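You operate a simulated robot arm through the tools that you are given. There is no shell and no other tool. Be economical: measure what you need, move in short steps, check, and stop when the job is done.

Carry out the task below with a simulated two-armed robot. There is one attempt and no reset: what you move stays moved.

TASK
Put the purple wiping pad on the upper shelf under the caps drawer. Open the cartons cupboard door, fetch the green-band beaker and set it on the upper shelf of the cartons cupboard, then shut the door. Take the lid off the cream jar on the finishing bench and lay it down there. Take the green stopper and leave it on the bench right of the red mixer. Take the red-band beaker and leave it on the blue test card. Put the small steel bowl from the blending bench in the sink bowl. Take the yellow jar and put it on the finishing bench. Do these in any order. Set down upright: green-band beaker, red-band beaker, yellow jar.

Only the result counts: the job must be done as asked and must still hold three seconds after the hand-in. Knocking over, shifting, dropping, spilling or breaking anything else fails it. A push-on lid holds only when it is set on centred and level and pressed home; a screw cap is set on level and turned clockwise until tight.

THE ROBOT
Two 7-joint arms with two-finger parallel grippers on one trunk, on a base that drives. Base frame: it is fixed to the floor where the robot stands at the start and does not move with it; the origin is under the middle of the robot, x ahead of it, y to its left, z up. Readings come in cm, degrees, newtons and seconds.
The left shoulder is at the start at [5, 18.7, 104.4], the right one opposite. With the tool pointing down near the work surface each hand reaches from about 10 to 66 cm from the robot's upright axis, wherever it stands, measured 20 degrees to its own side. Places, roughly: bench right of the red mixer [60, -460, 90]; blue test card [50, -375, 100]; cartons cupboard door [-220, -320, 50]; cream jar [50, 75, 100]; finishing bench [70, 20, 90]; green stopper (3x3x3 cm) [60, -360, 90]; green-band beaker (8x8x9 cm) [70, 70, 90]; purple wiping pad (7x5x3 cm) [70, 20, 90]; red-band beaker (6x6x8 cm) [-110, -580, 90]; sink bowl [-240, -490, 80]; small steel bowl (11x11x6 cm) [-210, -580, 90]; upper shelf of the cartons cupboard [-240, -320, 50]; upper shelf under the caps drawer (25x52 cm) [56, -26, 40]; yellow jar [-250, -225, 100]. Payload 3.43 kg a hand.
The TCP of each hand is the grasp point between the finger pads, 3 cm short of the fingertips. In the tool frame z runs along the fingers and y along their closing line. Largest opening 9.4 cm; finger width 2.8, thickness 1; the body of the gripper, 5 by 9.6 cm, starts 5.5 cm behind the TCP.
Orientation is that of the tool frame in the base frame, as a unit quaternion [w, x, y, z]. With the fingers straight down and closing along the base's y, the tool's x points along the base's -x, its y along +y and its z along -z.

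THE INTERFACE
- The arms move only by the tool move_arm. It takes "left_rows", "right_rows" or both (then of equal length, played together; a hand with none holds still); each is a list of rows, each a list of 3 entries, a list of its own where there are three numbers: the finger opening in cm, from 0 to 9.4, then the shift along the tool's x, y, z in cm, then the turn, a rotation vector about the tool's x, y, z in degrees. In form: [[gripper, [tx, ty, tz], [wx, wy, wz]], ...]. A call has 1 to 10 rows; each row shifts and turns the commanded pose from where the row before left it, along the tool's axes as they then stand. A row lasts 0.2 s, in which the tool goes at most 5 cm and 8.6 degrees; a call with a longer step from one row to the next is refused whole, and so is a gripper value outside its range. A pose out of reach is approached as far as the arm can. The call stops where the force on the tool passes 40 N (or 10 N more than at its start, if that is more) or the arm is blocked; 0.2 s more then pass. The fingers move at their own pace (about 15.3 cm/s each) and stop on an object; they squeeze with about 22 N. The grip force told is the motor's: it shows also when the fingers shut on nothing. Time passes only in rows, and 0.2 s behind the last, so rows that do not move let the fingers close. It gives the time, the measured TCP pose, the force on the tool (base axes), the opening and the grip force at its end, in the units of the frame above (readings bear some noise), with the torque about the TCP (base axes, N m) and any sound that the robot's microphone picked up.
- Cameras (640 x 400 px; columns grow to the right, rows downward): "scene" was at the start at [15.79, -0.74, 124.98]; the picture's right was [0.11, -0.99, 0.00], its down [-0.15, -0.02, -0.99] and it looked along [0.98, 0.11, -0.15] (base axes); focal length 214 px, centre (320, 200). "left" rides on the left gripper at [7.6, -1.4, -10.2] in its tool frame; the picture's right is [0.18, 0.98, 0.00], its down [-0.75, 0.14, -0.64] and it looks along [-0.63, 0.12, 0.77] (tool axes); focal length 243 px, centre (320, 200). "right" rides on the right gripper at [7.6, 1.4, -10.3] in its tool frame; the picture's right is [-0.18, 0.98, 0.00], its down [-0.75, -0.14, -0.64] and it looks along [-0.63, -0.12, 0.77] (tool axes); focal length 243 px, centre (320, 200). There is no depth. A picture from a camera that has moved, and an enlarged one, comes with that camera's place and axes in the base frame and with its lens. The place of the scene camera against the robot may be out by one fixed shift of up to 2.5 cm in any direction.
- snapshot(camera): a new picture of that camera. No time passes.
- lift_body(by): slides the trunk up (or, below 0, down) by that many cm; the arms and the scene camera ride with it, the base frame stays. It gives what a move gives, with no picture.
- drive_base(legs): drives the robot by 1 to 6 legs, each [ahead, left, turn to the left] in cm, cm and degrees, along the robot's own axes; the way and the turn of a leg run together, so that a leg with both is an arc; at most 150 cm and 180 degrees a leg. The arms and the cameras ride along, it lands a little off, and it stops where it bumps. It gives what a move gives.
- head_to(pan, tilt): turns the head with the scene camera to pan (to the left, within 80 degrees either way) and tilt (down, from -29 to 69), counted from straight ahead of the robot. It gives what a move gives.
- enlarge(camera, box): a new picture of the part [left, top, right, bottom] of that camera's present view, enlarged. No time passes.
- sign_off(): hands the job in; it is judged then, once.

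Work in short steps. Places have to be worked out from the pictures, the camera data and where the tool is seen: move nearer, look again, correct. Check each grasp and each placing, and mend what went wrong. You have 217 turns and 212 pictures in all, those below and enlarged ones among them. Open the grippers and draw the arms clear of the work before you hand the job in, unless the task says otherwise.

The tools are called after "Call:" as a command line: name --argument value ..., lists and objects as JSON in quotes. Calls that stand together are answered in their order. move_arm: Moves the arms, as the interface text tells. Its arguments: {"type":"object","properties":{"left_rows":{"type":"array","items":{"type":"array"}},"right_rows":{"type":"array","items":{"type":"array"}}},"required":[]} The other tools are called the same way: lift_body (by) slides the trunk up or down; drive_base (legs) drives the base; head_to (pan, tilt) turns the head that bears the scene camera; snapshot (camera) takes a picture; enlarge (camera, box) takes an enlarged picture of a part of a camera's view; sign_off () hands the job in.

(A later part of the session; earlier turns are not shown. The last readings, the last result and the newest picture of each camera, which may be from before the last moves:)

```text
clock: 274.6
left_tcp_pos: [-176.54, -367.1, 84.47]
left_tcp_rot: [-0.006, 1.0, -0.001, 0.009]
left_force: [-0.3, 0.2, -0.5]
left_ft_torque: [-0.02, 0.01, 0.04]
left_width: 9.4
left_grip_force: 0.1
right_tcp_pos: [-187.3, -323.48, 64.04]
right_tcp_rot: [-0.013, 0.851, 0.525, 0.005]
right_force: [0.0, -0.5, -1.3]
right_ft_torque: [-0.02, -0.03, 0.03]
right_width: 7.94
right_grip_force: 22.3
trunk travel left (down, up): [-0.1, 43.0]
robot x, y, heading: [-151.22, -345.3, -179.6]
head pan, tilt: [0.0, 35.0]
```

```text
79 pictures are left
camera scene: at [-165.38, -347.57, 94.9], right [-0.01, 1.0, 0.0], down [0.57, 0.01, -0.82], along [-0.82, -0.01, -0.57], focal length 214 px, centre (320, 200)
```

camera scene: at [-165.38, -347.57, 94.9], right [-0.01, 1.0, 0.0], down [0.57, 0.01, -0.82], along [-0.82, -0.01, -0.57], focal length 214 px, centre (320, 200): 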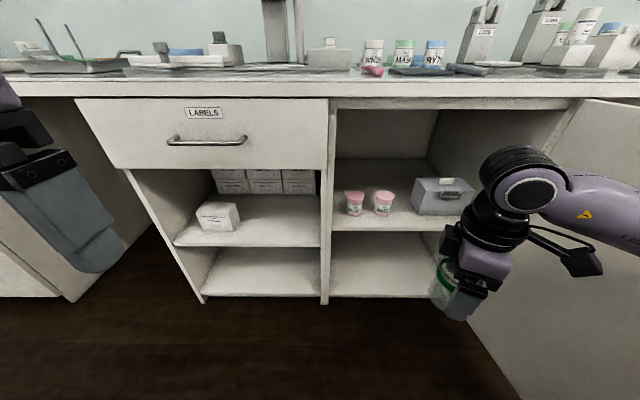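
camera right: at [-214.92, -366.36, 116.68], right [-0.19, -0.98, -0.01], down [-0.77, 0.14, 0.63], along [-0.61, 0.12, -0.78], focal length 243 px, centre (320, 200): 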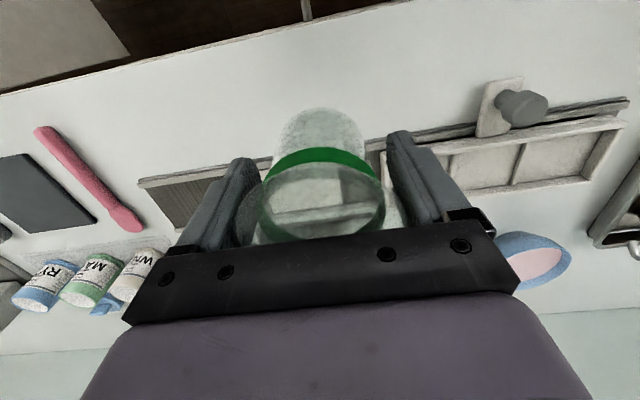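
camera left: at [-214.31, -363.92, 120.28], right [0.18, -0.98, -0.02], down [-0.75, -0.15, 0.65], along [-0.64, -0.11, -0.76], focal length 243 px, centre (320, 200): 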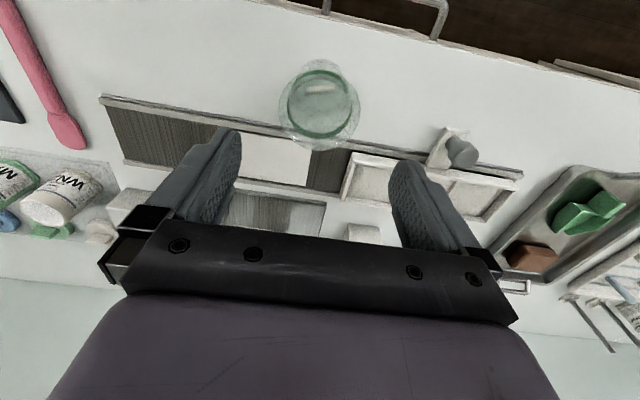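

The right tool is yawed 63°, which suits. Extend the arm 12 cm forward and 5 right, lower to z≈59.

Call:
move_arm --right_rows '[[5, [-0.23, -3.25, 1.2], [0, 0, 0]], [5, [-0.23, -3.25, 1.2], [0, 0, 0]], [5, [-0.23, -3.25, 1.2], [0, 0, 0]], [5, [-0.23, -3.25, 1.2], [0, 0, 0]]]'

Call:
drive_base --legs '[[10, 0, 0]]'

Call:
snapshot --camera "right"

Call:
snapshot --camera "scene"

```text
clock: 275.6
left_tcp_pos: [-176.62, -366.98, 84.49]
left_tcp_rot: [-0.006, 1.0, -0.001, 0.009]
left_force: [0.7, 0.2, -0.1]
left_ft_torque: [0.01, 0.0, -0.03]
left_width: 9.4
left_grip_force: 0.1
right_tcp_pos: [-187.27, -323.56, 63.99]
right_tcp_rot: [-0.014, 0.851, 0.526, 0.005]
right_force: [0.4, 0.7, -0.8]
right_ft_torque: [-0.03, 0.01, 0.01]
right_width: 7.94
right_grip_force: 22.2
right hand out of reach, approached as far as the arm can: row 1, 2, 3, 4
trunk travel left (down, up): [-0.1, 43.0]
robot x, y, heading: [-151.14, -345.85, -179.5]
head pan, tilt: [0.0, 35.0]
```

```text
clock: 276.7
left_tcp_pos: [-186.25, -367.11, 84.42]
left_tcp_rot: [-0.006, 1.0, -0.001, 0.009]
left_force: [0.0, 0.1, -0.5]
left_ft_torque: [-0.03, -0.03, 0.0]
left_width: 9.39
left_grip_force: 0.2
right_tcp_pos: [-197.1, -323.48, 64.08]
right_tcp_rot: [-0.014, 0.85, 0.527, 0.005]
right_force: [0.7, 0.8, -1.1]
right_ft_torque: [-0.02, 0.0, -0.01]
right_width: 7.93
right_grip_force: 21.7
trunk travel left (down, up): [-0.1, 43.0]
robot x, y, heading: [-161.59, -345.89, -179.7]
head pan, tilt: [0.0, 35.0]
```

```text
78 pictures are left
camera right: at [-192.3, -317.77, 74.36], right [0.8, -0.6, -0.02], down [-0.46, -0.63, 0.63], along [-0.39, -0.49, -0.78], focal length 243 px, centre (320, 200)
```

right: 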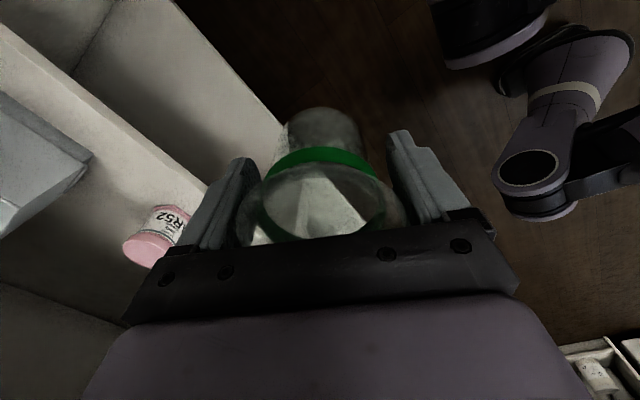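

```text
77 pictures are left
camera scene: at [-175.21, -347.67, 94.9], right [-0.01, 1.0, 0.0], down [0.57, 0.01, -0.82], along [-0.82, -0.01, -0.57], focal length 214 px, centre (320, 200)
```

scene: 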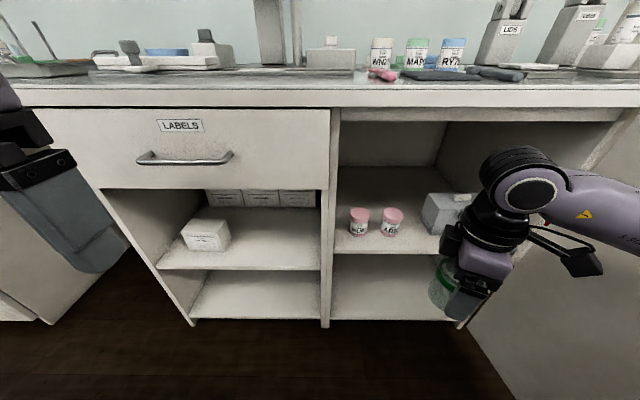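

Driving works. Lower the hand 6 cm (arm top must clear the rail), then drive on.

Call:
move_arm --right_rows '[[5, [0, 0, 2], [0, 0, 0]], [5, [0, 0, 2], [0, 0, 0]], [5, [0, 0, 2], [0, 0, 0]]]'

Call:
drive_base --legs '[[8, -5, 0]]'

Call:
snapshot --camera "right"

```text
clock: 277.5
left_tcp_pos: [-186.35, -367.14, 84.52]
left_tcp_rot: [-0.006, 1.0, -0.001, 0.009]
left_force: [0.3, -0.2, -0.4]
left_ft_torque: [0.0, 0.02, -0.02]
left_width: 9.38
left_grip_force: 0.2
right_tcp_pos: [-196.88, -323.37, 60.1]
right_tcp_rot: [-0.015, 0.853, 0.522, 0.004]
right_force: [0.7, -0.3, -0.3]
right_ft_torque: [-0.03, -0.01, -0.01]
right_width: 7.95
right_grip_force: 21.8
right hand out of reach, approached as far as the arm can: row 2
trunk travel left (down, up): [-0.1, 43.0]
robot x, y, heading: [-161.57, -345.67, -179.5]
head pan, tilt: [0.0, 35.0]
```

```text
clock: 278.6
left_tcp_pos: [-194.39, -362.33, 84.4]
left_tcp_rot: [-0.006, 1.0, -0.001, 0.009]
left_force: [-0.1, 0.1, -0.4]
left_ft_torque: [-0.03, -0.02, -0.02]
left_width: 9.37
left_grip_force: 0.0
right_tcp_pos: [-204.9, -318.42, 59.97]
right_tcp_rot: [-0.017, 0.853, 0.522, 0.005]
right_force: [0.3, 0.5, -1.0]
right_ft_torque: [-0.02, 0.01, -0.01]
right_width: 7.94
right_grip_force: 22.2
trunk travel left (down, up): [-0.1, 43.0]
robot x, y, heading: [-169.55, -341.21, -179.6]
head pan, tilt: [0.0, 35.0]
```

```text
76 pictures are left
camera right: at [-200.01, -312.79, 70.48], right [0.79, -0.61, -0.03], down [-0.46, -0.63, 0.63], along [-0.4, -0.48, -0.78], focal length 243 px, centre (320, 200)
```

right: 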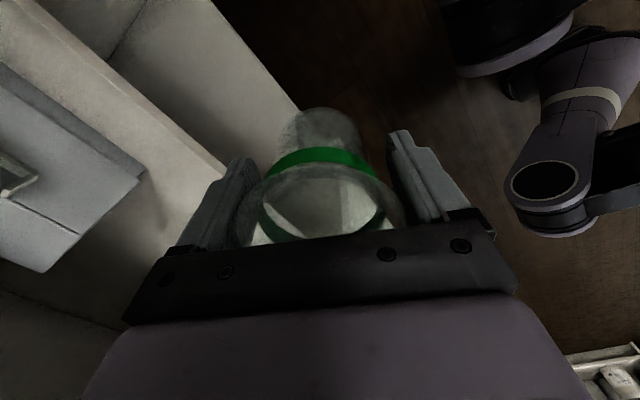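

Front edge x≈−217 and box corner (−225,−312) confirmed. Lower 3 more and drive ahead.

Call:
move_arm --right_rows '[[5, [0, 0, 1.5], [0, 0, 0]], [5, [0, 0, 1.5], [0, 0, 0]]]'

Call:
drive_base --legs '[[9, 0, 0]]'

Call:
snapshot --camera "scene"

```text
clock: 279.2
left_tcp_pos: [-194.45, -362.31, 84.51]
left_tcp_rot: [-0.006, 1.0, -0.001, 0.009]
left_force: [0.5, -0.4, 0.0]
left_ft_torque: [-0.03, 0.0, 0.0]
left_width: 9.39
left_grip_force: 0.0
right_tcp_pos: [-204.95, -318.5, 57.21]
right_tcp_rot: [-0.017, 0.853, 0.522, 0.004]
right_force: [0.3, 0.3, -0.2]
right_ft_torque: [0.01, 0.02, 0.0]
right_width: 7.93
right_grip_force: 22.5
trunk travel left (down, up): [-0.1, 43.0]
robot x, y, heading: [-169.42, -341.1, -179.7]
head pan, tilt: [0.0, 35.0]
```

```text
clock: 280.3
left_tcp_pos: [-203.36, -362.26, 84.57]
left_tcp_rot: [-0.006, 1.0, -0.001, 0.009]
left_force: [0.7, 0.4, -0.1]
left_ft_torque: [0.03, -0.01, -0.02]
left_width: 9.39
left_grip_force: 0.1
right_tcp_pos: [-213.75, -318.53, 57.15]
right_tcp_rot: [-0.016, 0.852, 0.523, 0.005]
right_force: [-0.1, -0.5, -0.3]
right_ft_torque: [-0.04, 0.0, 0.03]
right_width: 7.93
right_grip_force: 22.3
trunk travel left (down, up): [-0.1, 43.0]
robot x, y, heading: [-178.78, -340.88, -179.5]
head pan, tilt: [0.0, 35.0]
```

```text
75 pictures are left
camera scene: at [-192.22, -342.92, 94.9], right [-0.01, 1.0, 0.0], down [0.57, 0.0, -0.82], along [-0.82, -0.01, -0.57], focal length 214 px, centre (320, 200)
```

scene: 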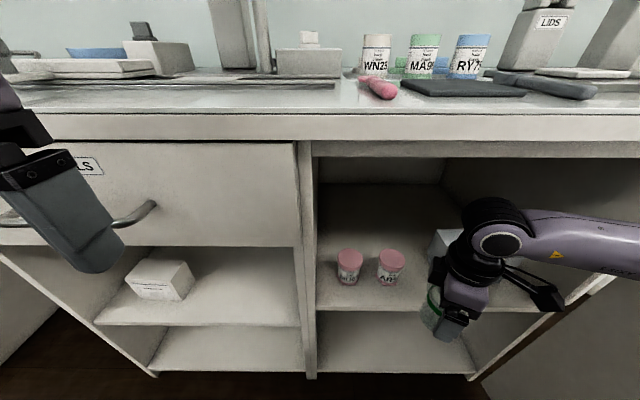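

Close. Raise/retract the left hand (it nears the drawer handle), then drive the last 7.8 cm.

Call:
move_arm --left_rows '[[9.4, [2, 0, -4], [0, 0, 0]], [9.4, [2, 0, -4], [0, 0, 0]], [9.4, [2, 0, -4], [0, 0, 0]], [9.4, [0, 0, -3], [0, 0, 0]]]'

Call:
drive_base --legs '[[7.8, -0.5, 0]]'

Call:
snapshot --camera "right"

Call:
snapshot --camera "scene"

```text
clock: 281.3
left_tcp_pos: [-198.04, -362.6, 98.88]
left_tcp_rot: [-0.006, 1.0, -0.001, 0.008]
left_force: [-0.9, -0.1, 0.0]
left_ft_torque: [-0.01, 0.0, -0.02]
left_width: 9.42
left_grip_force: 0.0
left hand out of reach, approached as far as the arm can: row 4
right_tcp_pos: [-213.83, -318.51, 57.22]
right_tcp_rot: [-0.016, 0.853, 0.522, 0.006]
right_force: [0.3, -0.4, -0.5]
right_ft_torque: [-0.02, 0.0, -0.01]
right_width: 7.94
right_grip_force: 22.2
trunk travel left (down, up): [-0.1, 43.0]
robot x, y, heading: [-178.0, -340.99, -179.4]
head pan, tilt: [0.0, 35.0]
```

```text
clock: 282.4
left_tcp_pos: [-204.56, -363.62, 98.93]
left_tcp_rot: [-0.016, 1.0, -0.005, -0.001]
left_force: [-0.4, -0.1, -0.3]
left_ft_torque: [-0.02, 0.0, -0.01]
left_width: 9.4
left_grip_force: 0.1
right_tcp_pos: [-220.85, -318.87, 57.95]
right_tcp_rot: [-0.027, 0.854, 0.519, 0.006]
right_force: [-0.3, 0.0, -0.5]
right_ft_torque: [0.01, 0.01, -0.01]
right_width: 7.93
right_grip_force: 22.3
trunk travel left (down, up): [-0.1, 43.0]
robot x, y, heading: [-186.03, -340.65, -179.8]
head pan, tilt: [0.0, 35.0]
```

```text
74 pictures are left
camera right: at [-215.78, -313.36, 68.41], right [0.79, -0.62, -0.05], down [-0.46, -0.64, 0.62], along [-0.41, -0.46, -0.78], focal length 243 px, centre (320, 200)
```

right: 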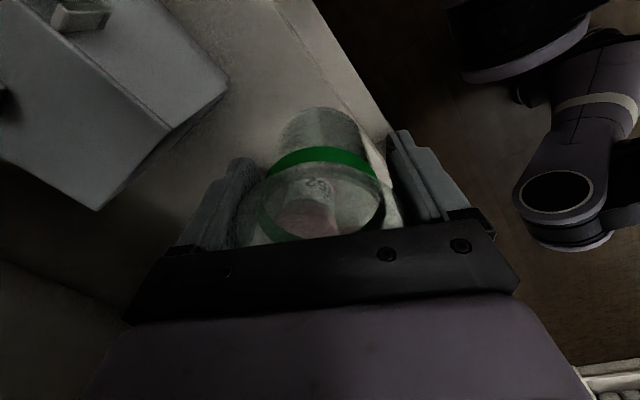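

```text
73 pictures are left
camera scene: at [-198.74, -344.08, 95.12], right [0.0, 1.0, 0.02], down [0.56, 0.02, -0.83], along [-0.83, 0.01, -0.56], focal length 214 px, centre (320, 200)
```

scene: 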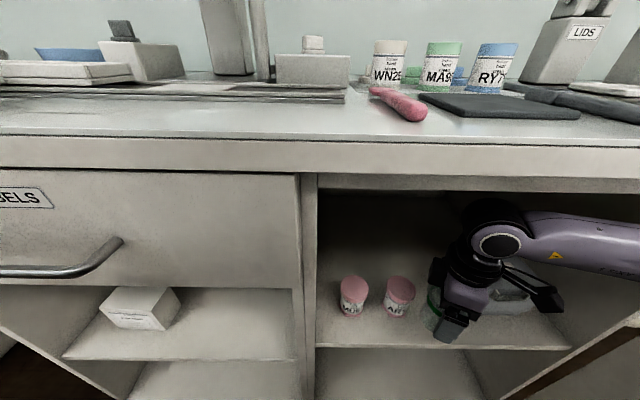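

The beaker is over the shelf, clear of bottle and box. Lower gently to contact.

Call:
move_arm --right_rows '[[5, [0.4, -0.4, 1.5], [0, 0, 0]], [5, [0.2, -0.1, 1.5], [0, 0, 0]], [5, [0, 0, 0.8], [0, 0, 0]], [5, [0, 0, 0.4], [0, 0, 0]]]'

Call:
snapshot --camera "right"

```text
clock: 283.4
left_tcp_pos: [-205.26, -363.77, 98.9]
left_tcp_rot: [-0.017, 1.0, -0.004, 0.005]
left_force: [0.3, -0.4, 0.1]
left_ft_torque: [0.04, 0.0, 0.02]
left_width: 9.37
left_grip_force: 0.1
right_tcp_pos: [-221.59, -318.11, 54.08]
right_tcp_rot: [-0.029, 0.85, 0.526, 0.008]
right_force: [1.3, 0.4, -0.8]
right_ft_torque: [-0.02, 0.02, -0.02]
right_width: 7.91
right_grip_force: 22.5
trunk travel left (down, up): [-0.1, 43.0]
robot x, y, heading: [-186.1, -340.9, -179.7]
head pan, tilt: [0.0, 35.0]
```

```text
72 pictures are left
camera right: at [-216.69, -312.75, 64.54], right [0.8, -0.6, -0.05], down [-0.45, -0.65, 0.61], along [-0.4, -0.47, -0.79], focal length 243 px, centre (320, 200)
```

right: 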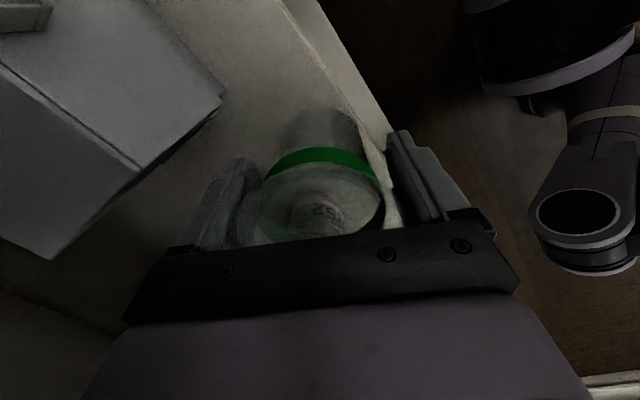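

Continue down in small steps until contact.

Call:
move_arm --right_rows '[[5, [0, 0, 0.4], [0, 0, 0]], [5, [0, 0, 0.4], [0, 0, 0]], [5, [0, 0, 0.3], [0, 0, 0]], [5, [0, 0, 0.3], [0, 0, 0]]]'

```text
clock: 284.4
left_tcp_pos: [-205.22, -363.91, 98.66]
left_tcp_rot: [-0.017, 1.0, -0.004, 0.005]
left_force: [1.1, 0.7, -0.7]
left_ft_torque: [0.03, 0.01, 0.0]
left_width: 9.42
left_grip_force: 0.0
right_tcp_pos: [-221.61, -318.28, 52.46]
right_tcp_rot: [-0.029, 0.85, 0.526, 0.006]
right_force: [0.2, 0.1, 6.3]
right_ft_torque: [-0.17, -0.11, 0.04]
right_width: 7.96
right_grip_force: 22.3
trunk travel left (down, up): [-0.1, 43.0]
robot x, y, heading: [-185.78, -341.11, -179.9]
head pan, tilt: [0.0, 35.0]
```

Touching (6 N). Press 0.3 more, open, and rise straight.

Call:
move_arm --right_rows '[[5, [0, 0, 0.3], [0, 0, 0]], [9.4, [0, 0, 0], [0, 0, 0]], [9.4, [0, 0, 0], [0, 0, 0]], [9.4, [0, 0, -2], [0, 0, 0]], [9.4, [0, 0, -2], [0, 0, 0]], [9.4, [0, 0, -2], [0, 0, 0]], [9.4, [0, 0, -1.5], [0, 0, 0]]]'

Call:
snapshot --camera "right"

```text
clock: 286.0
left_tcp_pos: [-205.33, -363.75, 98.83]
left_tcp_rot: [-0.017, 1.0, -0.004, 0.005]
left_force: [-0.3, 0.4, -0.4]
left_ft_torque: [-0.01, -0.01, 0.0]
left_width: 9.39
left_grip_force: 0.2
right_tcp_pos: [-221.16, -318.49, 56.69]
right_tcp_rot: [-0.029, 0.852, 0.523, 0.012]
right_force: [0.0, -0.4, 0.2]
right_ft_torque: [0.0, -0.02, -0.03]
right_width: 9.4
right_grip_force: 0.0
right hand out of reach, approached as far as the arm can: row 6, 7
trunk travel left (down, up): [-0.1, 43.0]
robot x, y, heading: [-185.68, -341.17, -179.7]
head pan, tilt: [0.0, 35.0]
```

```text
71 pictures are left
camera right: at [-216.33, -313.04, 67.24], right [0.79, -0.61, -0.05], down [-0.46, -0.65, 0.61], along [-0.4, -0.46, -0.79], focal length 243 px, centre (320, 200)
```

right: 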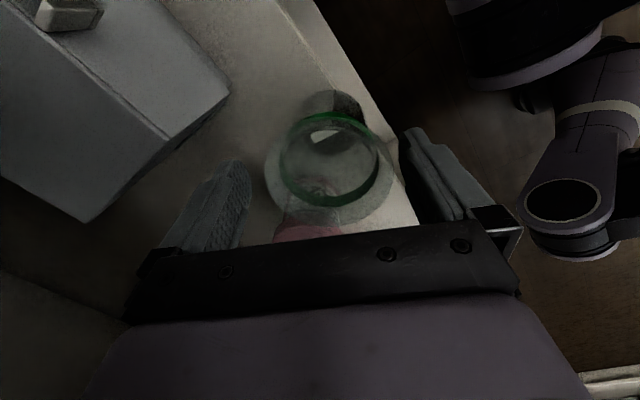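

Beaker stands. Raise 4 cm with the trunk so fingertips clear its rim.

Call:
lift_body --by 2.5

Call:
lift_body --by 1.7

Call:
snapshot --camera "right"

Call:
snapshot --camera "scene"

```text
clock: 286.7
left_tcp_pos: [-205.63, -363.79, 101.13]
left_tcp_rot: [-0.011, 1.0, -0.004, 0.008]
left_force: [0.1, 0.6, -0.4]
left_ft_torque: [0.02, 0.02, 0.01]
left_width: 9.39
left_grip_force: 0.1
right_tcp_pos: [-220.32, -318.65, 57.39]
right_tcp_rot: [-0.013, 0.852, 0.523, 0.025]
right_force: [0.2, 0.6, 0.2]
right_ft_torque: [-0.03, -0.03, 0.01]
right_width: 9.39
right_grip_force: 0.1
trunk travel left (down, up): [-2.6, 40.5]
robot x, y, heading: [-185.79, -341.77, -180.1]
head pan, tilt: [0.0, 35.0]
```

```text
clock: 287.3
left_tcp_pos: [-205.47, -363.76, 102.85]
left_tcp_rot: [-0.01, 1.0, -0.004, 0.007]
left_force: [0.3, -1.1, 0.3]
left_ft_torque: [0.0, -0.01, 0.05]
left_width: 9.41
left_grip_force: 0.0
right_tcp_pos: [-218.8, -318.84, 57.2]
right_tcp_rot: [0.003, 0.85, 0.524, 0.051]
right_force: [-0.1, 0.6, 0.3]
right_ft_torque: [-0.04, 0.0, 0.03]
right_width: 9.41
right_grip_force: 0.0
trunk travel left (down, up): [-4.3, 38.8]
robot x, y, heading: [-186.04, -341.58, -180.0]
head pan, tilt: [0.0, 35.0]
```

```text
70 pictures are left
camera right: at [-214.9, -313.19, 68.17], right [0.79, -0.61, 0.04], down [-0.52, -0.64, 0.57], along [-0.32, -0.47, -0.82], focal length 243 px, centre (320, 200)
```

right: 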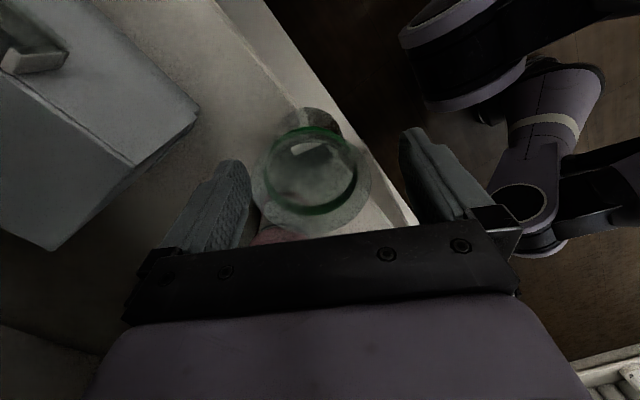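

```text
69 pictures are left
camera scene: at [-199.65, -344.13, 98.93], right [0.0, 1.0, 0.01], down [0.57, 0.01, -0.82], along [-0.82, 0.0, -0.57], focal length 214 px, centre (320, 200)
```

scene: 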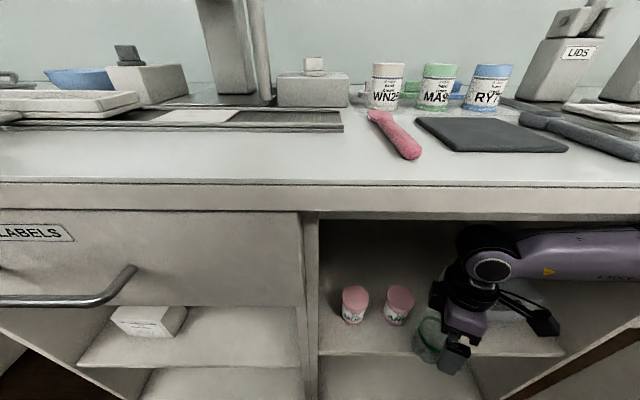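

The wrist touches the rail above, so I can't rise enough. Lower back slightly, then tilt the hand back (far finger up) in small steps so that it can slip out over the rim.

Call:
lift_body --by -2.2

Call:
move_arm --right_rows '[[9.4, [0, 0.1, 0], [5, 0, 0]], [9.4, [0, 0.15, 0], [5, 0, 0]], [9.4, [0, 0.15, 0], [5, 0, 0]]]'

Call:
snapshot --camera "right"

```text
clock: 288.0
left_tcp_pos: [-205.31, -363.78, 100.64]
left_tcp_rot: [-0.016, 1.0, -0.004, 0.006]
left_force: [-0.7, 1.2, 0.7]
left_ft_torque: [-0.01, -0.02, 0.02]
left_width: 9.4
left_grip_force: 0.1
right_tcp_pos: [-220.01, -318.24, 57.03]
right_tcp_rot: [-0.02, 0.852, 0.522, 0.034]
right_force: [-0.3, -0.2, 0.0]
right_ft_torque: [0.02, 0.0, -0.01]
right_width: 9.4
right_grip_force: 0.0
trunk travel left (down, up): [-2.1, 41.0]
robot x, y, heading: [-185.7, -341.13, -179.8]
head pan, tilt: [0.0, 35.0]
```

```text
clock: 288.8
left_tcp_pos: [-205.13, -363.68, 100.85]
left_tcp_rot: [-0.016, 1.0, -0.004, 0.003]
left_force: [0.1, -0.2, 0.5]
left_ft_torque: [-0.02, -0.02, 0.02]
left_width: 9.4
left_grip_force: 0.1
right_tcp_pos: [-220.89, -318.34, 58.98]
right_tcp_rot: [-0.141, 0.844, 0.514, -0.063]
right_force: [0.3, 0.7, 0.7]
right_ft_torque: [-0.01, 0.01, 0.0]
right_width: 9.4
right_grip_force: 0.0
trunk travel left (down, up): [-2.1, 41.0]
robot x, y, heading: [-185.52, -340.42, -179.8]
head pan, tilt: [0.0, 35.0]
```

```text
68 pictures are left
camera right: at [-213.5, -314.1, 68.48], right [0.75, -0.59, -0.31], down [-0.31, -0.72, 0.63], along [-0.59, -0.37, -0.72], focal length 243 px, centre (320, 200)
```

right: 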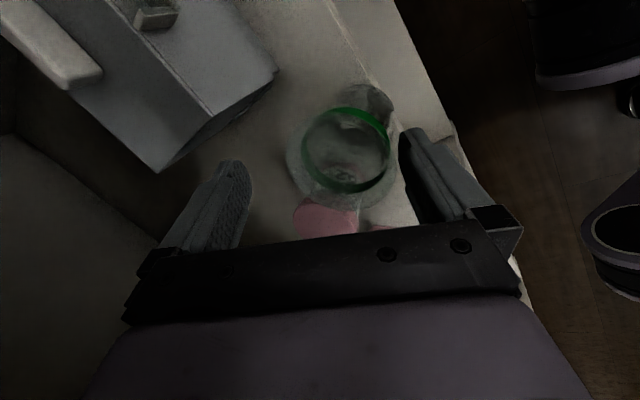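

The tilt frees height. Shift toward the robot side slightly and continue tilting and rising.

Call:
move_arm --right_rows '[[9.4, [0, 0.8, 0], [0, 0, 0]], [9.4, [0, 0.2, -0.4], [5, 0, 0]], [9.4, [0, 0.2, -0.4], [5, 0, 0]], [9.4, [0, 0.2, -0.4], [5, 0, 0]]]'

Call:
snapshot --camera "right"

```text
clock: 289.8
left_tcp_pos: [-205.67, -362.38, 100.89]
left_tcp_rot: [-0.007, 1.0, -0.004, 0.008]
left_force: [0.4, 0.6, -0.8]
left_ft_torque: [-0.02, -0.01, 0.02]
left_width: 9.43
left_grip_force: 0.0
right_tcp_pos: [-219.48, -318.53, 58.36]
right_tcp_rot: [-0.236, 0.822, 0.502, -0.128]
right_force: [0.4, -0.2, 0.4]
right_ft_torque: [0.02, 0.01, 0.01]
right_width: 9.37
right_grip_force: 0.0
trunk travel left (down, up): [-2.1, 41.0]
robot x, y, heading: [-186.09, -340.87, -179.8]
head pan, tilt: [0.0, 35.0]
```

```text
67 pictures are left
camera right: at [-210.16, -315.05, 66.55], right [0.67, -0.54, -0.51], down [-0.17, -0.78, 0.6], along [-0.73, -0.31, -0.61], focal length 243 px, centre (320, 200)
```

right: 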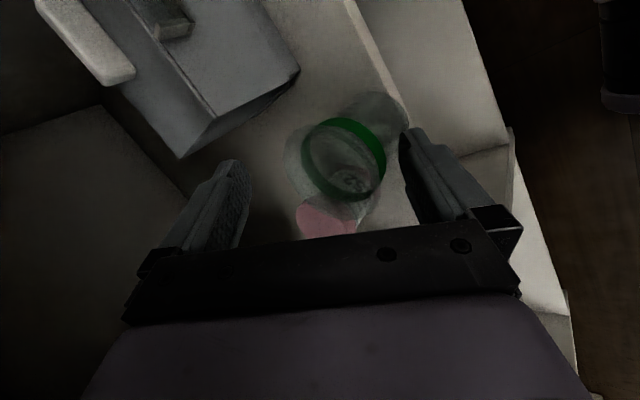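

The far fingertip is now above the rim (z≈58 vs 56.6). Drive back slowly and check.

Call:
drive_base --legs '[[-4, 0, 0]]'

Call:
snapshot --camera "right"

```text
clock: 290.7
left_tcp_pos: [-201.72, -362.35, 100.89]
left_tcp_rot: [-0.007, 1.0, -0.005, 0.008]
left_force: [-0.1, -0.3, 0.1]
left_ft_torque: [-0.01, 0.02, -0.01]
left_width: 9.41
left_grip_force: 0.0
right_tcp_pos: [-215.55, -318.6, 58.46]
right_tcp_rot: [-0.238, 0.822, 0.501, -0.126]
right_force: [0.3, -0.2, -0.5]
right_ft_torque: [-0.01, -0.02, -0.01]
right_width: 9.38
right_grip_force: 0.0
trunk travel left (down, up): [-2.1, 41.0]
robot x, y, heading: [-182.09, -341.14, -179.7]
head pan, tilt: [0.0, 35.0]
```

```text
66 pictures are left
camera right: at [-206.22, -315.18, 66.63], right [0.67, -0.54, -0.51], down [-0.17, -0.78, 0.6], along [-0.73, -0.31, -0.61], focal length 243 px, centre (320, 200)
```

right: 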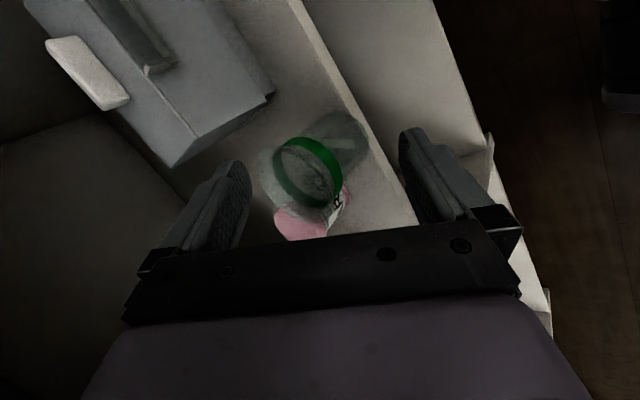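

Raise 1.5 more via the trunk for margin, then continue backing.

Call:
lift_body --by 1.5

Call:
drive_base --legs '[[-3, 0, 0]]'

Call:
snapshot --camera "right"

```text
clock: 291.3
left_tcp_pos: [-201.78, -362.39, 102.41]
left_tcp_rot: [-0.007, 1.0, -0.004, 0.008]
left_force: [-0.4, 0.2, -0.4]
left_ft_torque: [0.02, 0.03, -0.03]
left_width: 9.39
left_grip_force: 0.0
right_tcp_pos: [-215.61, -318.52, 59.92]
right_tcp_rot: [-0.237, 0.822, 0.502, -0.127]
right_force: [-0.4, -0.4, 0.6]
right_ft_torque: [0.01, 0.04, -0.05]
right_width: 9.38
right_grip_force: 0.0
trunk travel left (down, up): [-3.6, 39.5]
robot x, y, heading: [-182.12, -341.08, -179.9]
head pan, tilt: [0.0, 35.0]
```

```text
clock: 292.2
left_tcp_pos: [-198.74, -362.3, 102.45]
left_tcp_rot: [-0.007, 1.0, -0.004, 0.007]
left_force: [0.3, 0.5, -0.3]
left_ft_torque: [0.0, 0.02, -0.02]
left_width: 9.38
left_grip_force: 0.1
right_tcp_pos: [-212.48, -318.55, 59.82]
right_tcp_rot: [-0.237, 0.822, 0.502, -0.127]
right_force: [0.8, -0.1, 0.1]
right_ft_torque: [0.01, -0.03, 0.0]
right_width: 9.4
right_grip_force: 0.1
trunk travel left (down, up): [-3.6, 39.5]
robot x, y, heading: [-178.79, -340.99, -180.0]
head pan, tilt: [0.0, 35.0]
```

```text
65 pictures are left
camera right: at [-203.19, -315.17, 68.13], right [0.67, -0.54, -0.51], down [-0.17, -0.78, 0.6], along [-0.73, -0.31, -0.61], focal length 243 px, centre (320, 200)
```

right: 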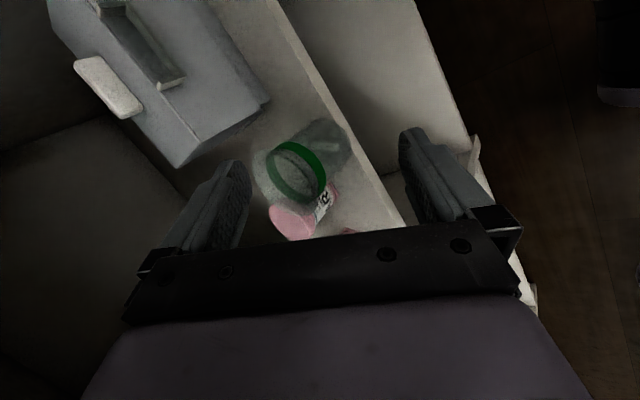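

Still undisturbed. Raise 2 more and back out fully.

Call:
lift_body --by 2

Call:
drive_base --legs '[[-22, 0, 0]]'

Call:
snapshot --camera "scene"

```text
clock: 292.8
left_tcp_pos: [-198.7, -362.21, 104.42]
left_tcp_rot: [-0.007, 1.0, -0.003, 0.008]
left_force: [-0.4, -0.4, -0.2]
left_ft_torque: [-0.02, -0.01, -0.02]
left_width: 9.38
left_grip_force: 0.1
right_tcp_pos: [-212.39, -318.68, 61.94]
right_tcp_rot: [-0.238, 0.822, 0.502, -0.126]
right_force: [0.4, 0.1, -0.6]
right_ft_torque: [0.0, -0.01, 0.02]
right_width: 9.39
right_grip_force: 0.0
trunk travel left (down, up): [-5.6, 37.5]
robot x, y, heading: [-179.05, -341.31, -179.8]
head pan, tilt: [0.0, 35.0]
```

```text
clock: 294.5
left_tcp_pos: [-177.21, -362.27, 104.44]
left_tcp_rot: [-0.008, 1.0, -0.004, 0.008]
left_force: [0.5, 0.8, -0.3]
left_ft_torque: [0.0, 0.02, 0.01]
left_width: 9.4
left_grip_force: 0.0
right_tcp_pos: [-190.88, -318.46, 61.91]
right_tcp_rot: [-0.238, 0.822, 0.502, -0.127]
right_force: [-0.2, -0.4, -0.6]
right_ft_torque: [0.0, 0.01, -0.03]
right_width: 9.4
right_grip_force: 0.0
trunk travel left (down, up): [-5.6, 37.5]
robot x, y, heading: [-157.58, -341.07, -179.5]
head pan, tilt: [0.0, 35.0]
```

```text
64 pictures are left
camera scene: at [-171.32, -342.73, 100.4], right [0.0, 1.0, 0.0], down [0.57, 0.0, -0.82], along [-0.82, 0.0, -0.57], focal length 214 px, centre (320, 200)
```

scene: 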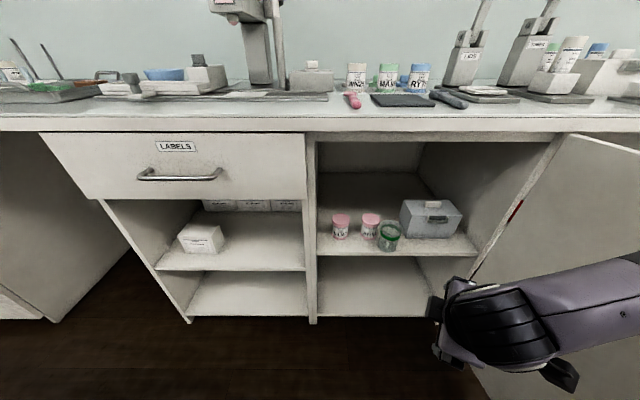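

The beaker stands upright on the upper shelf. Back out further and restore the right hand's orientation while lowering the left hand for pushing the door shut.

Call:
drive_base --legs '[[-45, 0, 0]]'

Call:
move_arm --right_rows '[[5, [0, 0, -1], [-7.3, 0, 0]], [5, [0, 0, -1], [-7.3, 0, 0]], [5, [0, 0, -1], [-7.3, 0, 0]], [5, [0, 0, -1], [-7.3, 0, 0]], [5, [0, 0, -2], [0, 0, 8.5]], [5, [0, 0, -2], [0, 0, 8.5]], [5, [0, 0, -2], [0, 0, 8.5]], [5, [0, 0, -2], [0, 0, 8.5]], [5, [0, 0, -2], [0, 0, 8.5]], [5, [0, 0, -2], [0, 0, 8.5]]]' --left_rows '[[0, [-1, 0, 3], [0, 0, 0]], [0, [-1, 0, 3], [0, 0, 0]], [0, [-1, 0, 3], [0, 0, 0]], [0, [-1, 0, 3], [0, 0, 0]], [0, [-1, 0, 3], [0, 0, 0]], [0, [-1, 0, 3], [0, 0, 0]], [0, [-1, 0, 3], [0, 0, 0]], [0, [-1, 0, 3], [0, 0, 0]], [0, [-2, 0, 3], [0, 0, 0]], [0, [-2, 0, 3], [0, 0, 0]]]'

Call:
drive_base --legs '[[0, -78, 0], [22, 0, 0]]'

Call:
snapshot --camera "scene"

```text
clock: 297.2
left_tcp_pos: [-131.9, -362.1, 104.37]
left_tcp_rot: [-0.007, 1.0, -0.006, 0.007]
left_force: [-0.6, 0.1, 0.2]
left_ft_torque: [-0.04, 0.02, 0.0]
left_width: 9.41
left_grip_force: 0.0
right_tcp_pos: [-145.35, -318.26, 61.99]
right_tcp_rot: [-0.238, 0.823, 0.5, -0.126]
right_force: [0.8, 0.7, 0.0]
right_ft_torque: [0.02, 0.02, -0.01]
right_width: 9.38
right_grip_force: 0.0
trunk travel left (down, up): [-5.6, 37.5]
robot x, y, heading: [-111.93, -341.0, 180.0]
head pan, tilt: [0.0, 35.0]
```

```text
clock: 299.4
left_tcp_pos: [-143.15, -361.63, 74.21]
left_tcp_rot: [-0.008, 1.0, -0.005, 0.009]
left_force: [0.3, -0.2, 0.1]
left_ft_torque: [-0.01, 0.03, -0.04]
left_width: 0.0
left_grip_force: 22.2
right_tcp_pos: [-144.15, -319.36, 77.75]
right_tcp_rot: [-0.022, 0.995, 0.095, -0.007]
right_force: [0.2, -0.9, -0.6]
right_ft_torque: [0.0, 0.02, 0.0]
right_width: 4.98
right_grip_force: 0.1
trunk travel left (down, up): [-5.6, 37.5]
robot x, y, heading: [-111.87, -340.9, 179.8]
head pan, tilt: [0.0, 35.0]
```

```text
clock: 307.6
left_tcp_pos: [-158.67, -285.02, 74.15]
left_tcp_rot: [-0.002, 1.0, -0.022, 0.016]
left_force: [4.7, -0.2, 0.4]
left_ft_torque: [0.0, 0.5, -0.24]
left_width: 0.02
left_grip_force: 22.1
right_tcp_pos: [-160.28, -242.79, 77.59]
right_tcp_rot: [-0.022, 0.995, 0.093, -0.006]
right_force: [0.3, -0.1, -0.3]
right_ft_torque: [-0.01, -0.01, 0.0]
right_width: 4.99
right_grip_force: 0.1
trunk travel left (down, up): [-5.6, 37.5]
robot x, y, heading: [-128.49, -264.73, 179.7]
head pan, tilt: [0.0, 35.0]
stopped in leg 2: the force on the tool passed its limit at 107 N (the readings are from after the stop); the commanded pose is now the measured one
```

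```text
63 pictures are left
camera scene: at [-142.04, -266.0, 100.39], right [0.01, 1.0, 0.0], down [0.57, 0.0, -0.82], along [-0.82, 0.0, -0.57], focal length 214 px, centre (320, 200)
```

scene: 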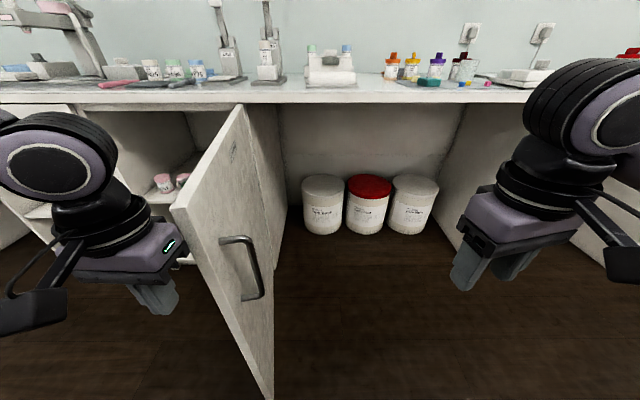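

My left hand is on the inner side of the door edge. Back off, go right 18, ahead, then sweep left.

Call:
drive_base --legs '[[-8, 0, 0], [0, -20, 0], [20, 0, 0], [0, 25, 0]]'

Call:
snapshot --camera "scene"

```text
clock: 314.2
left_tcp_pos: [-170.89, -290.3, 74.23]
left_tcp_rot: [-0.002, 1.0, -0.021, 0.016]
left_force: [-0.3, 0.3, 0.6]
left_ft_torque: [0.01, -0.03, 0.0]
left_width: 0.0
left_grip_force: 21.9
right_tcp_pos: [-172.35, -248.02, 77.63]
right_tcp_rot: [-0.023, 0.995, 0.093, -0.006]
right_force: [-0.3, 0.8, 0.5]
right_ft_torque: [0.0, -0.02, -0.01]
right_width: 5.02
right_grip_force: 0.1
trunk travel left (down, up): [-5.6, 37.5]
robot x, y, heading: [-140.14, -269.35, 180.1]
head pan, tilt: [0.0, 35.0]
```

```text
62 pictures are left
camera scene: at [-154.14, -271.22, 100.4], right [0.01, 1.0, 0.0], down [0.57, 0.0, -0.82], along [-0.82, 0.0, -0.57], focal length 214 px, centre (320, 200)
```

scene: 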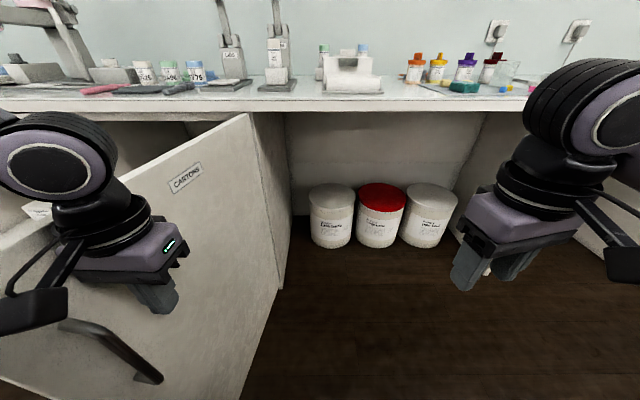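

Door half shut. Continue left 22 then push ahead until it closes.

Call:
drive_base --legs '[[0, 24, 0], [20, 0, 0]]'

Call:
snapshot --camera "scene"

```text
clock: 318.1
left_tcp_pos: [-191.31, -314.19, 74.13]
left_tcp_rot: [-0.002, 1.0, -0.024, 0.016]
left_force: [-0.5, 0.7, -0.3]
left_ft_torque: [-0.01, 0.0, 0.02]
left_width: 0.01
left_grip_force: 22.0
right_tcp_pos: [-192.57, -271.74, 77.69]
right_tcp_rot: [-0.022, 0.996, 0.091, -0.005]
right_force: [0.0, -0.8, 0.0]
right_ft_torque: [0.01, 0.02, -0.02]
right_width: 4.99
right_grip_force: 0.1
trunk travel left (down, up): [-5.6, 37.5]
robot x, y, heading: [-160.52, -293.16, 179.0]
head pan, tilt: [0.0, 35.0]
```

```text
61 pictures are left
camera scene: at [-174.41, -295.15, 100.4], right [0.01, 1.0, 0.0], down [0.57, -0.01, -0.82], along [-0.82, 0.01, -0.57], focal length 214 px, centre (320, 200)
```

scene: 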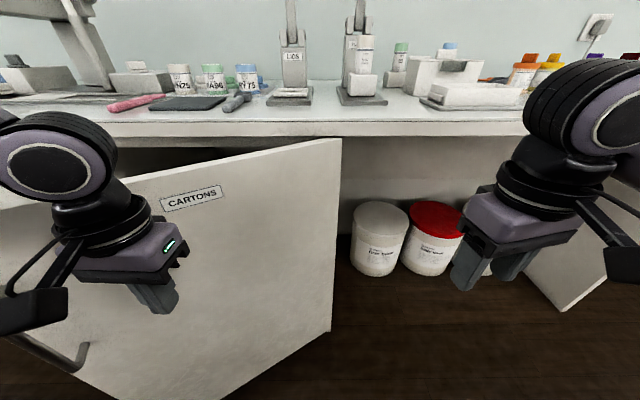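

Lower the hand so the wrist stays below the bench edge, then push the door home.

Call:
lift_body --by -5.5

Call:
move_arm --left_rows '[[0, [0, 0, 3], [0, 0, 0]], [0, [0, 0, 3], [0, 0, 0]], [0, [0, 0, 3], [0, 0, 0]]]'

Call:
drive_base --legs '[[18, 4, 0], [10, 0, 0]]'

Call:
snapshot --camera "scene"

```text
clock: 319.1
left_tcp_pos: [-191.21, -314.13, 68.69]
left_tcp_rot: [-0.002, 1.0, -0.023, 0.016]
left_force: [0.5, -0.5, -1.0]
left_ft_torque: [0.0, 0.03, 0.01]
left_width: 0.01
left_grip_force: 22.2
right_tcp_pos: [-192.41, -271.77, 72.21]
right_tcp_rot: [-0.022, 0.996, 0.09, -0.006]
right_force: [-0.3, -0.1, -0.1]
right_ft_torque: [-0.01, 0.0, 0.01]
right_width: 4.99
right_grip_force: 0.0
trunk travel left (down, up): [-0.1, 43.0]
robot x, y, heading: [-160.86, -293.82, 179.0]
head pan, tilt: [0.0, 35.0]
```

```text
clock: 319.9
left_tcp_pos: [-190.98, -314.21, 59.63]
left_tcp_rot: [-0.002, 1.0, -0.023, 0.015]
left_force: [0.1, 0.3, 0.0]
left_ft_torque: [0.0, -0.04, 0.02]
left_width: 0.0
left_grip_force: 22.1
right_tcp_pos: [-192.63, -271.83, 72.14]
right_tcp_rot: [-0.022, 0.996, 0.09, -0.006]
right_force: [1.0, -0.2, 0.6]
right_ft_torque: [-0.03, 0.04, -0.01]
right_width: 5.01
right_grip_force: 0.1
trunk travel left (down, up): [-0.1, 43.0]
robot x, y, heading: [-160.58, -293.49, 179.5]
head pan, tilt: [0.0, 35.0]
```

```text
clock: 321.9
left_tcp_pos: [-211.36, -318.02, 59.57]
left_tcp_rot: [0.0, 0.999, -0.022, 0.025]
left_force: [7.6, 0.4, 2.4]
left_ft_torque: [-0.14, 0.77, 0.06]
left_width: 0.0
left_grip_force: 21.8
right_tcp_pos: [-213.0, -275.56, 72.19]
right_tcp_rot: [-0.026, 0.994, 0.102, -0.008]
right_force: [-0.7, 0.0, -0.6]
right_ft_torque: [-0.01, 0.04, 0.0]
right_width: 5.02
right_grip_force: 0.1
trunk travel left (down, up): [-0.1, 43.0]
robot x, y, heading: [-181.57, -297.73, 179.3]
head pan, tilt: [0.0, 35.0]
stopped in leg 2: the force on the tool passed its limit at 63 N (the readings are from after the stop); the commanded pose is now the measured one
```

```text
60 pictures are left
camera scene: at [-195.47, -298.95, 94.94], right [0.01, 1.0, 0.0], down [0.57, -0.01, -0.82], along [-0.82, 0.01, -0.57], focal length 214 px, centre (320, 200)
```

scene: 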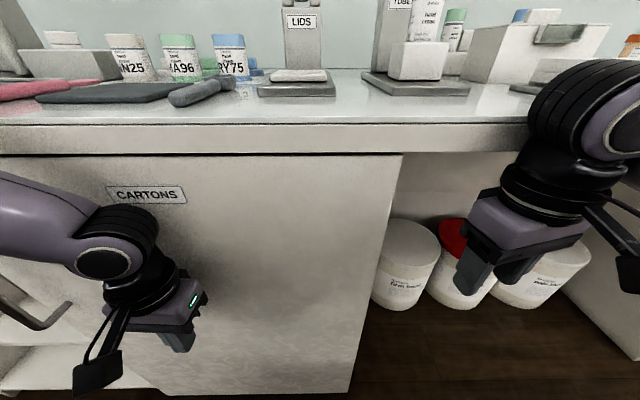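

Probably closed. Back away and look at the door and, to the right, the yellow jar.

Call:
drive_base --legs '[[-45, 0, 0]]'

Call:
lift_body --by 38

Call:
snapshot --camera "scene"

```text
clock: 324.6
left_tcp_pos: [-166.49, -318.61, 59.61]
left_tcp_rot: [0.001, 0.999, -0.023, 0.026]
left_force: [-0.7, 0.6, 0.0]
left_ft_torque: [0.0, 0.02, 0.0]
left_width: 0.01
left_grip_force: 21.5
right_tcp_pos: [-168.18, -276.07, 72.13]
right_tcp_rot: [-0.026, 0.995, 0.101, -0.007]
right_force: [0.4, 0.1, -0.1]
right_ft_torque: [0.01, -0.01, -0.03]
right_width: 4.99
right_grip_force: 0.0
trunk travel left (down, up): [-0.1, 43.0]
robot x, y, heading: [-136.84, -298.06, 179.2]
head pan, tilt: [0.0, 35.0]
```

```text
clock: 328.3
left_tcp_pos: [-166.6, -318.58, 97.61]
left_tcp_rot: [0.001, 0.999, -0.023, 0.026]
left_force: [-0.3, -0.1, -0.6]
left_ft_torque: [-0.04, 0.04, -0.02]
left_width: 0.0
left_grip_force: 22.0
right_tcp_pos: [-168.12, -276.13, 109.98]
right_tcp_rot: [-0.026, 0.995, 0.1, -0.007]
right_force: [-0.3, -0.2, -1.3]
right_ft_torque: [-0.03, -0.01, 0.03]
right_width: 5.0
right_grip_force: 0.2
trunk travel left (down, up): [-38.1, 5.0]
robot x, y, heading: [-136.92, -298.09, 179.2]
head pan, tilt: [0.0, 35.0]
```

```text
59 pictures are left
camera scene: at [-150.68, -299.54, 132.9], right [0.01, 1.0, 0.0], down [0.57, -0.01, -0.82], along [-0.82, 0.01, -0.57], focal length 214 px, centre (320, 200)
```

scene: 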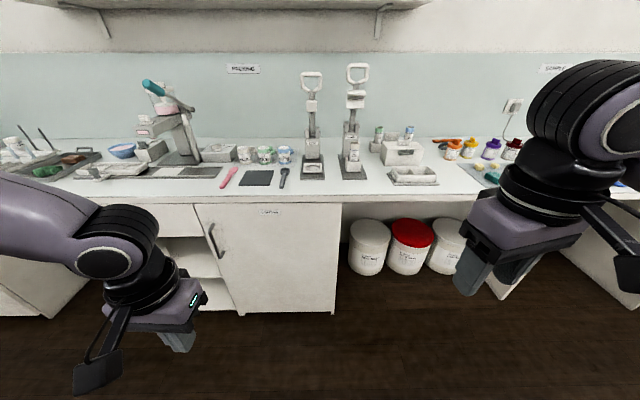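

Door is shut. The yellow-capped jar at about (−246,−229) sits between others; enlarge it.

Call:
enlarge --camera "scene" --box '[430, 115, 540, 190]'

```text
5.33 times, centred on (485, 152) of scene
camera zoom: at [-150.68, -299.54, 132.9], right [0.01, 1.0, 0.0], down [0.57, -0.01, -0.82], along [-0.82, 0.01, -0.57], focal length 1144 px, centre (-560, 453)
```

zoom: 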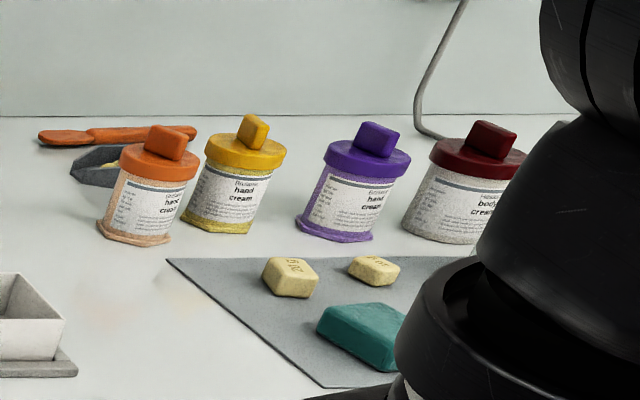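

A yellow hand-cream jar with a bar-handled lid. Raise the left hand out of the way and drive so the right hand nears the jar.

Call:
move_arm --left_rows '[[5, [1, 0, -4], [0, 0, 0]], [5, [1, 0, -4], [0, 0, 0]], [5, [1, 0, -4], [0, 0, 0]], [5, [1, 0, -4], [0, 0, 0]], [5, [1, 0, -4], [0, 0, 0]]]' --right_rows '[[9.4, [-2, 0, -2], [0, 0, 4]], [9.4, [-2, 0, -2], [0, 0, 4]], [9.4, [-2, 0, -2], [0, 0, 3.5]], [9.4, [-2, 0, -1], [0, 0, 0]], [9.4, [-2, 0, 0], [0, 0, 0]]]'

Call:
drive_base --legs '[[0, -46, 0.8], [46, 0, 0]]'

Call:
snapshot --camera "right"

```text
clock: 329.5
left_tcp_pos: [-162.66, -318.42, 117.95]
left_tcp_rot: [0.001, 0.999, -0.024, 0.026]
left_force: [0.0, -0.1, -1.0]
left_ft_torque: [-0.03, 0.01, 0.01]
left_width: 5.0
left_grip_force: 0.1
right_tcp_pos: [-177.82, -277.16, 117.19]
right_tcp_rot: [-0.025, 1.0, 0.0, -0.01]
right_force: [1.4, -0.3, -0.1]
right_ft_torque: [-0.02, 0.01, 0.02]
right_width: 9.4
right_grip_force: 0.0
trunk travel left (down, up): [-38.1, 5.0]
robot x, y, heading: [-136.9, -298.19, 179.2]
head pan, tilt: [0.0, 35.0]
```

```text
clock: 336.5
left_tcp_pos: [-208.59, -273.12, 117.79]
left_tcp_rot: [0.0, 1.0, -0.011, 0.027]
left_force: [-0.7, -0.1, 0.3]
left_ft_torque: [-0.01, -0.04, 0.03]
left_width: 4.96
left_grip_force: 0.0
right_tcp_pos: [-224.64, -232.2, 117.17]
right_tcp_rot: [-0.026, 1.0, 0.011, -0.008]
right_force: [-0.3, -0.5, 0.3]
right_ft_torque: [0.0, -0.01, 0.01]
right_width: 9.37
right_grip_force: 0.1
trunk travel left (down, up): [-38.1, 5.0]
robot x, y, heading: [-183.12, -251.88, -179.3]
head pan, tilt: [0.0, 35.0]
```

```text
57 pictures are left
camera right: at [-216.7, -234.05, 127.14], right [-0.16, -0.99, -0.05], down [-0.74, 0.09, 0.66], along [-0.65, 0.14, -0.75], focal length 243 px, centre (320, 200)
```

right: 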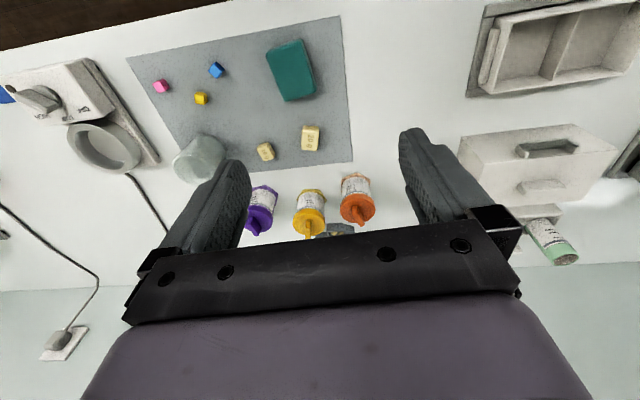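

Yellow jar at (−247,−225.6), bar along x. Drive 13 ahead, 6.6 right and extend, lowering to z≈110.

Call:
drive_base --legs '[[13, -6.6, 0]]'

Call:
move_arm --right_rows '[[5, [-3, 0, 2], [-3, 0, 0]], [5, [-3, 0, 2], [0, 0, 0]], [5, [-3.4, 0, 2], [0, 0, 0]]]'

Call:
snapshot --camera "right"

```text
clock: 337.8
left_tcp_pos: [-221.57, -266.34, 117.76]
left_tcp_rot: [0.001, 1.0, -0.014, 0.026]
left_force: [-0.9, 0.0, 0.4]
left_ft_torque: [-0.02, -0.02, 0.02]
left_width: 5.0
left_grip_force: 0.1
right_tcp_pos: [-237.48, -225.57, 117.15]
right_tcp_rot: [-0.025, 1.0, 0.011, -0.009]
right_force: [0.4, 0.6, 0.4]
right_ft_torque: [-0.03, -0.04, -0.03]
right_width: 9.4
right_grip_force: 0.0
trunk travel left (down, up): [-38.1, 5.0]
robot x, y, heading: [-195.92, -245.69, -179.8]
head pan, tilt: [0.0, 35.0]
```

```text
clock: 338.6
left_tcp_pos: [-221.57, -266.61, 117.73]
left_tcp_rot: [0.001, 1.0, -0.013, 0.026]
left_force: [-0.7, 0.4, 0.0]
left_ft_torque: [-0.02, -0.05, -0.02]
left_width: 5.0
left_grip_force: 0.0
right_tcp_pos: [-246.89, -225.62, 111.23]
right_tcp_rot: [0.001, 1.0, 0.011, -0.009]
right_force: [-0.3, 0.7, -0.2]
right_ft_torque: [0.0, 0.01, 0.01]
right_width: 4.99
right_grip_force: 0.0
trunk travel left (down, up): [-38.1, 5.0]
robot x, y, heading: [-196.17, -245.79, -179.5]
head pan, tilt: [0.0, 35.0]
```

```text
56 pictures are left
camera right: at [-239.16, -226.96, 121.39], right [-0.16, -0.99, 0.0], down [-0.74, 0.13, 0.66], along [-0.65, 0.1, -0.76], focal length 243 px, centre (320, 200)
```

right: 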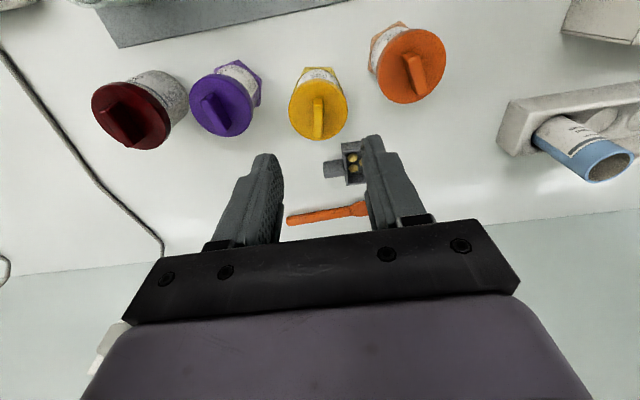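

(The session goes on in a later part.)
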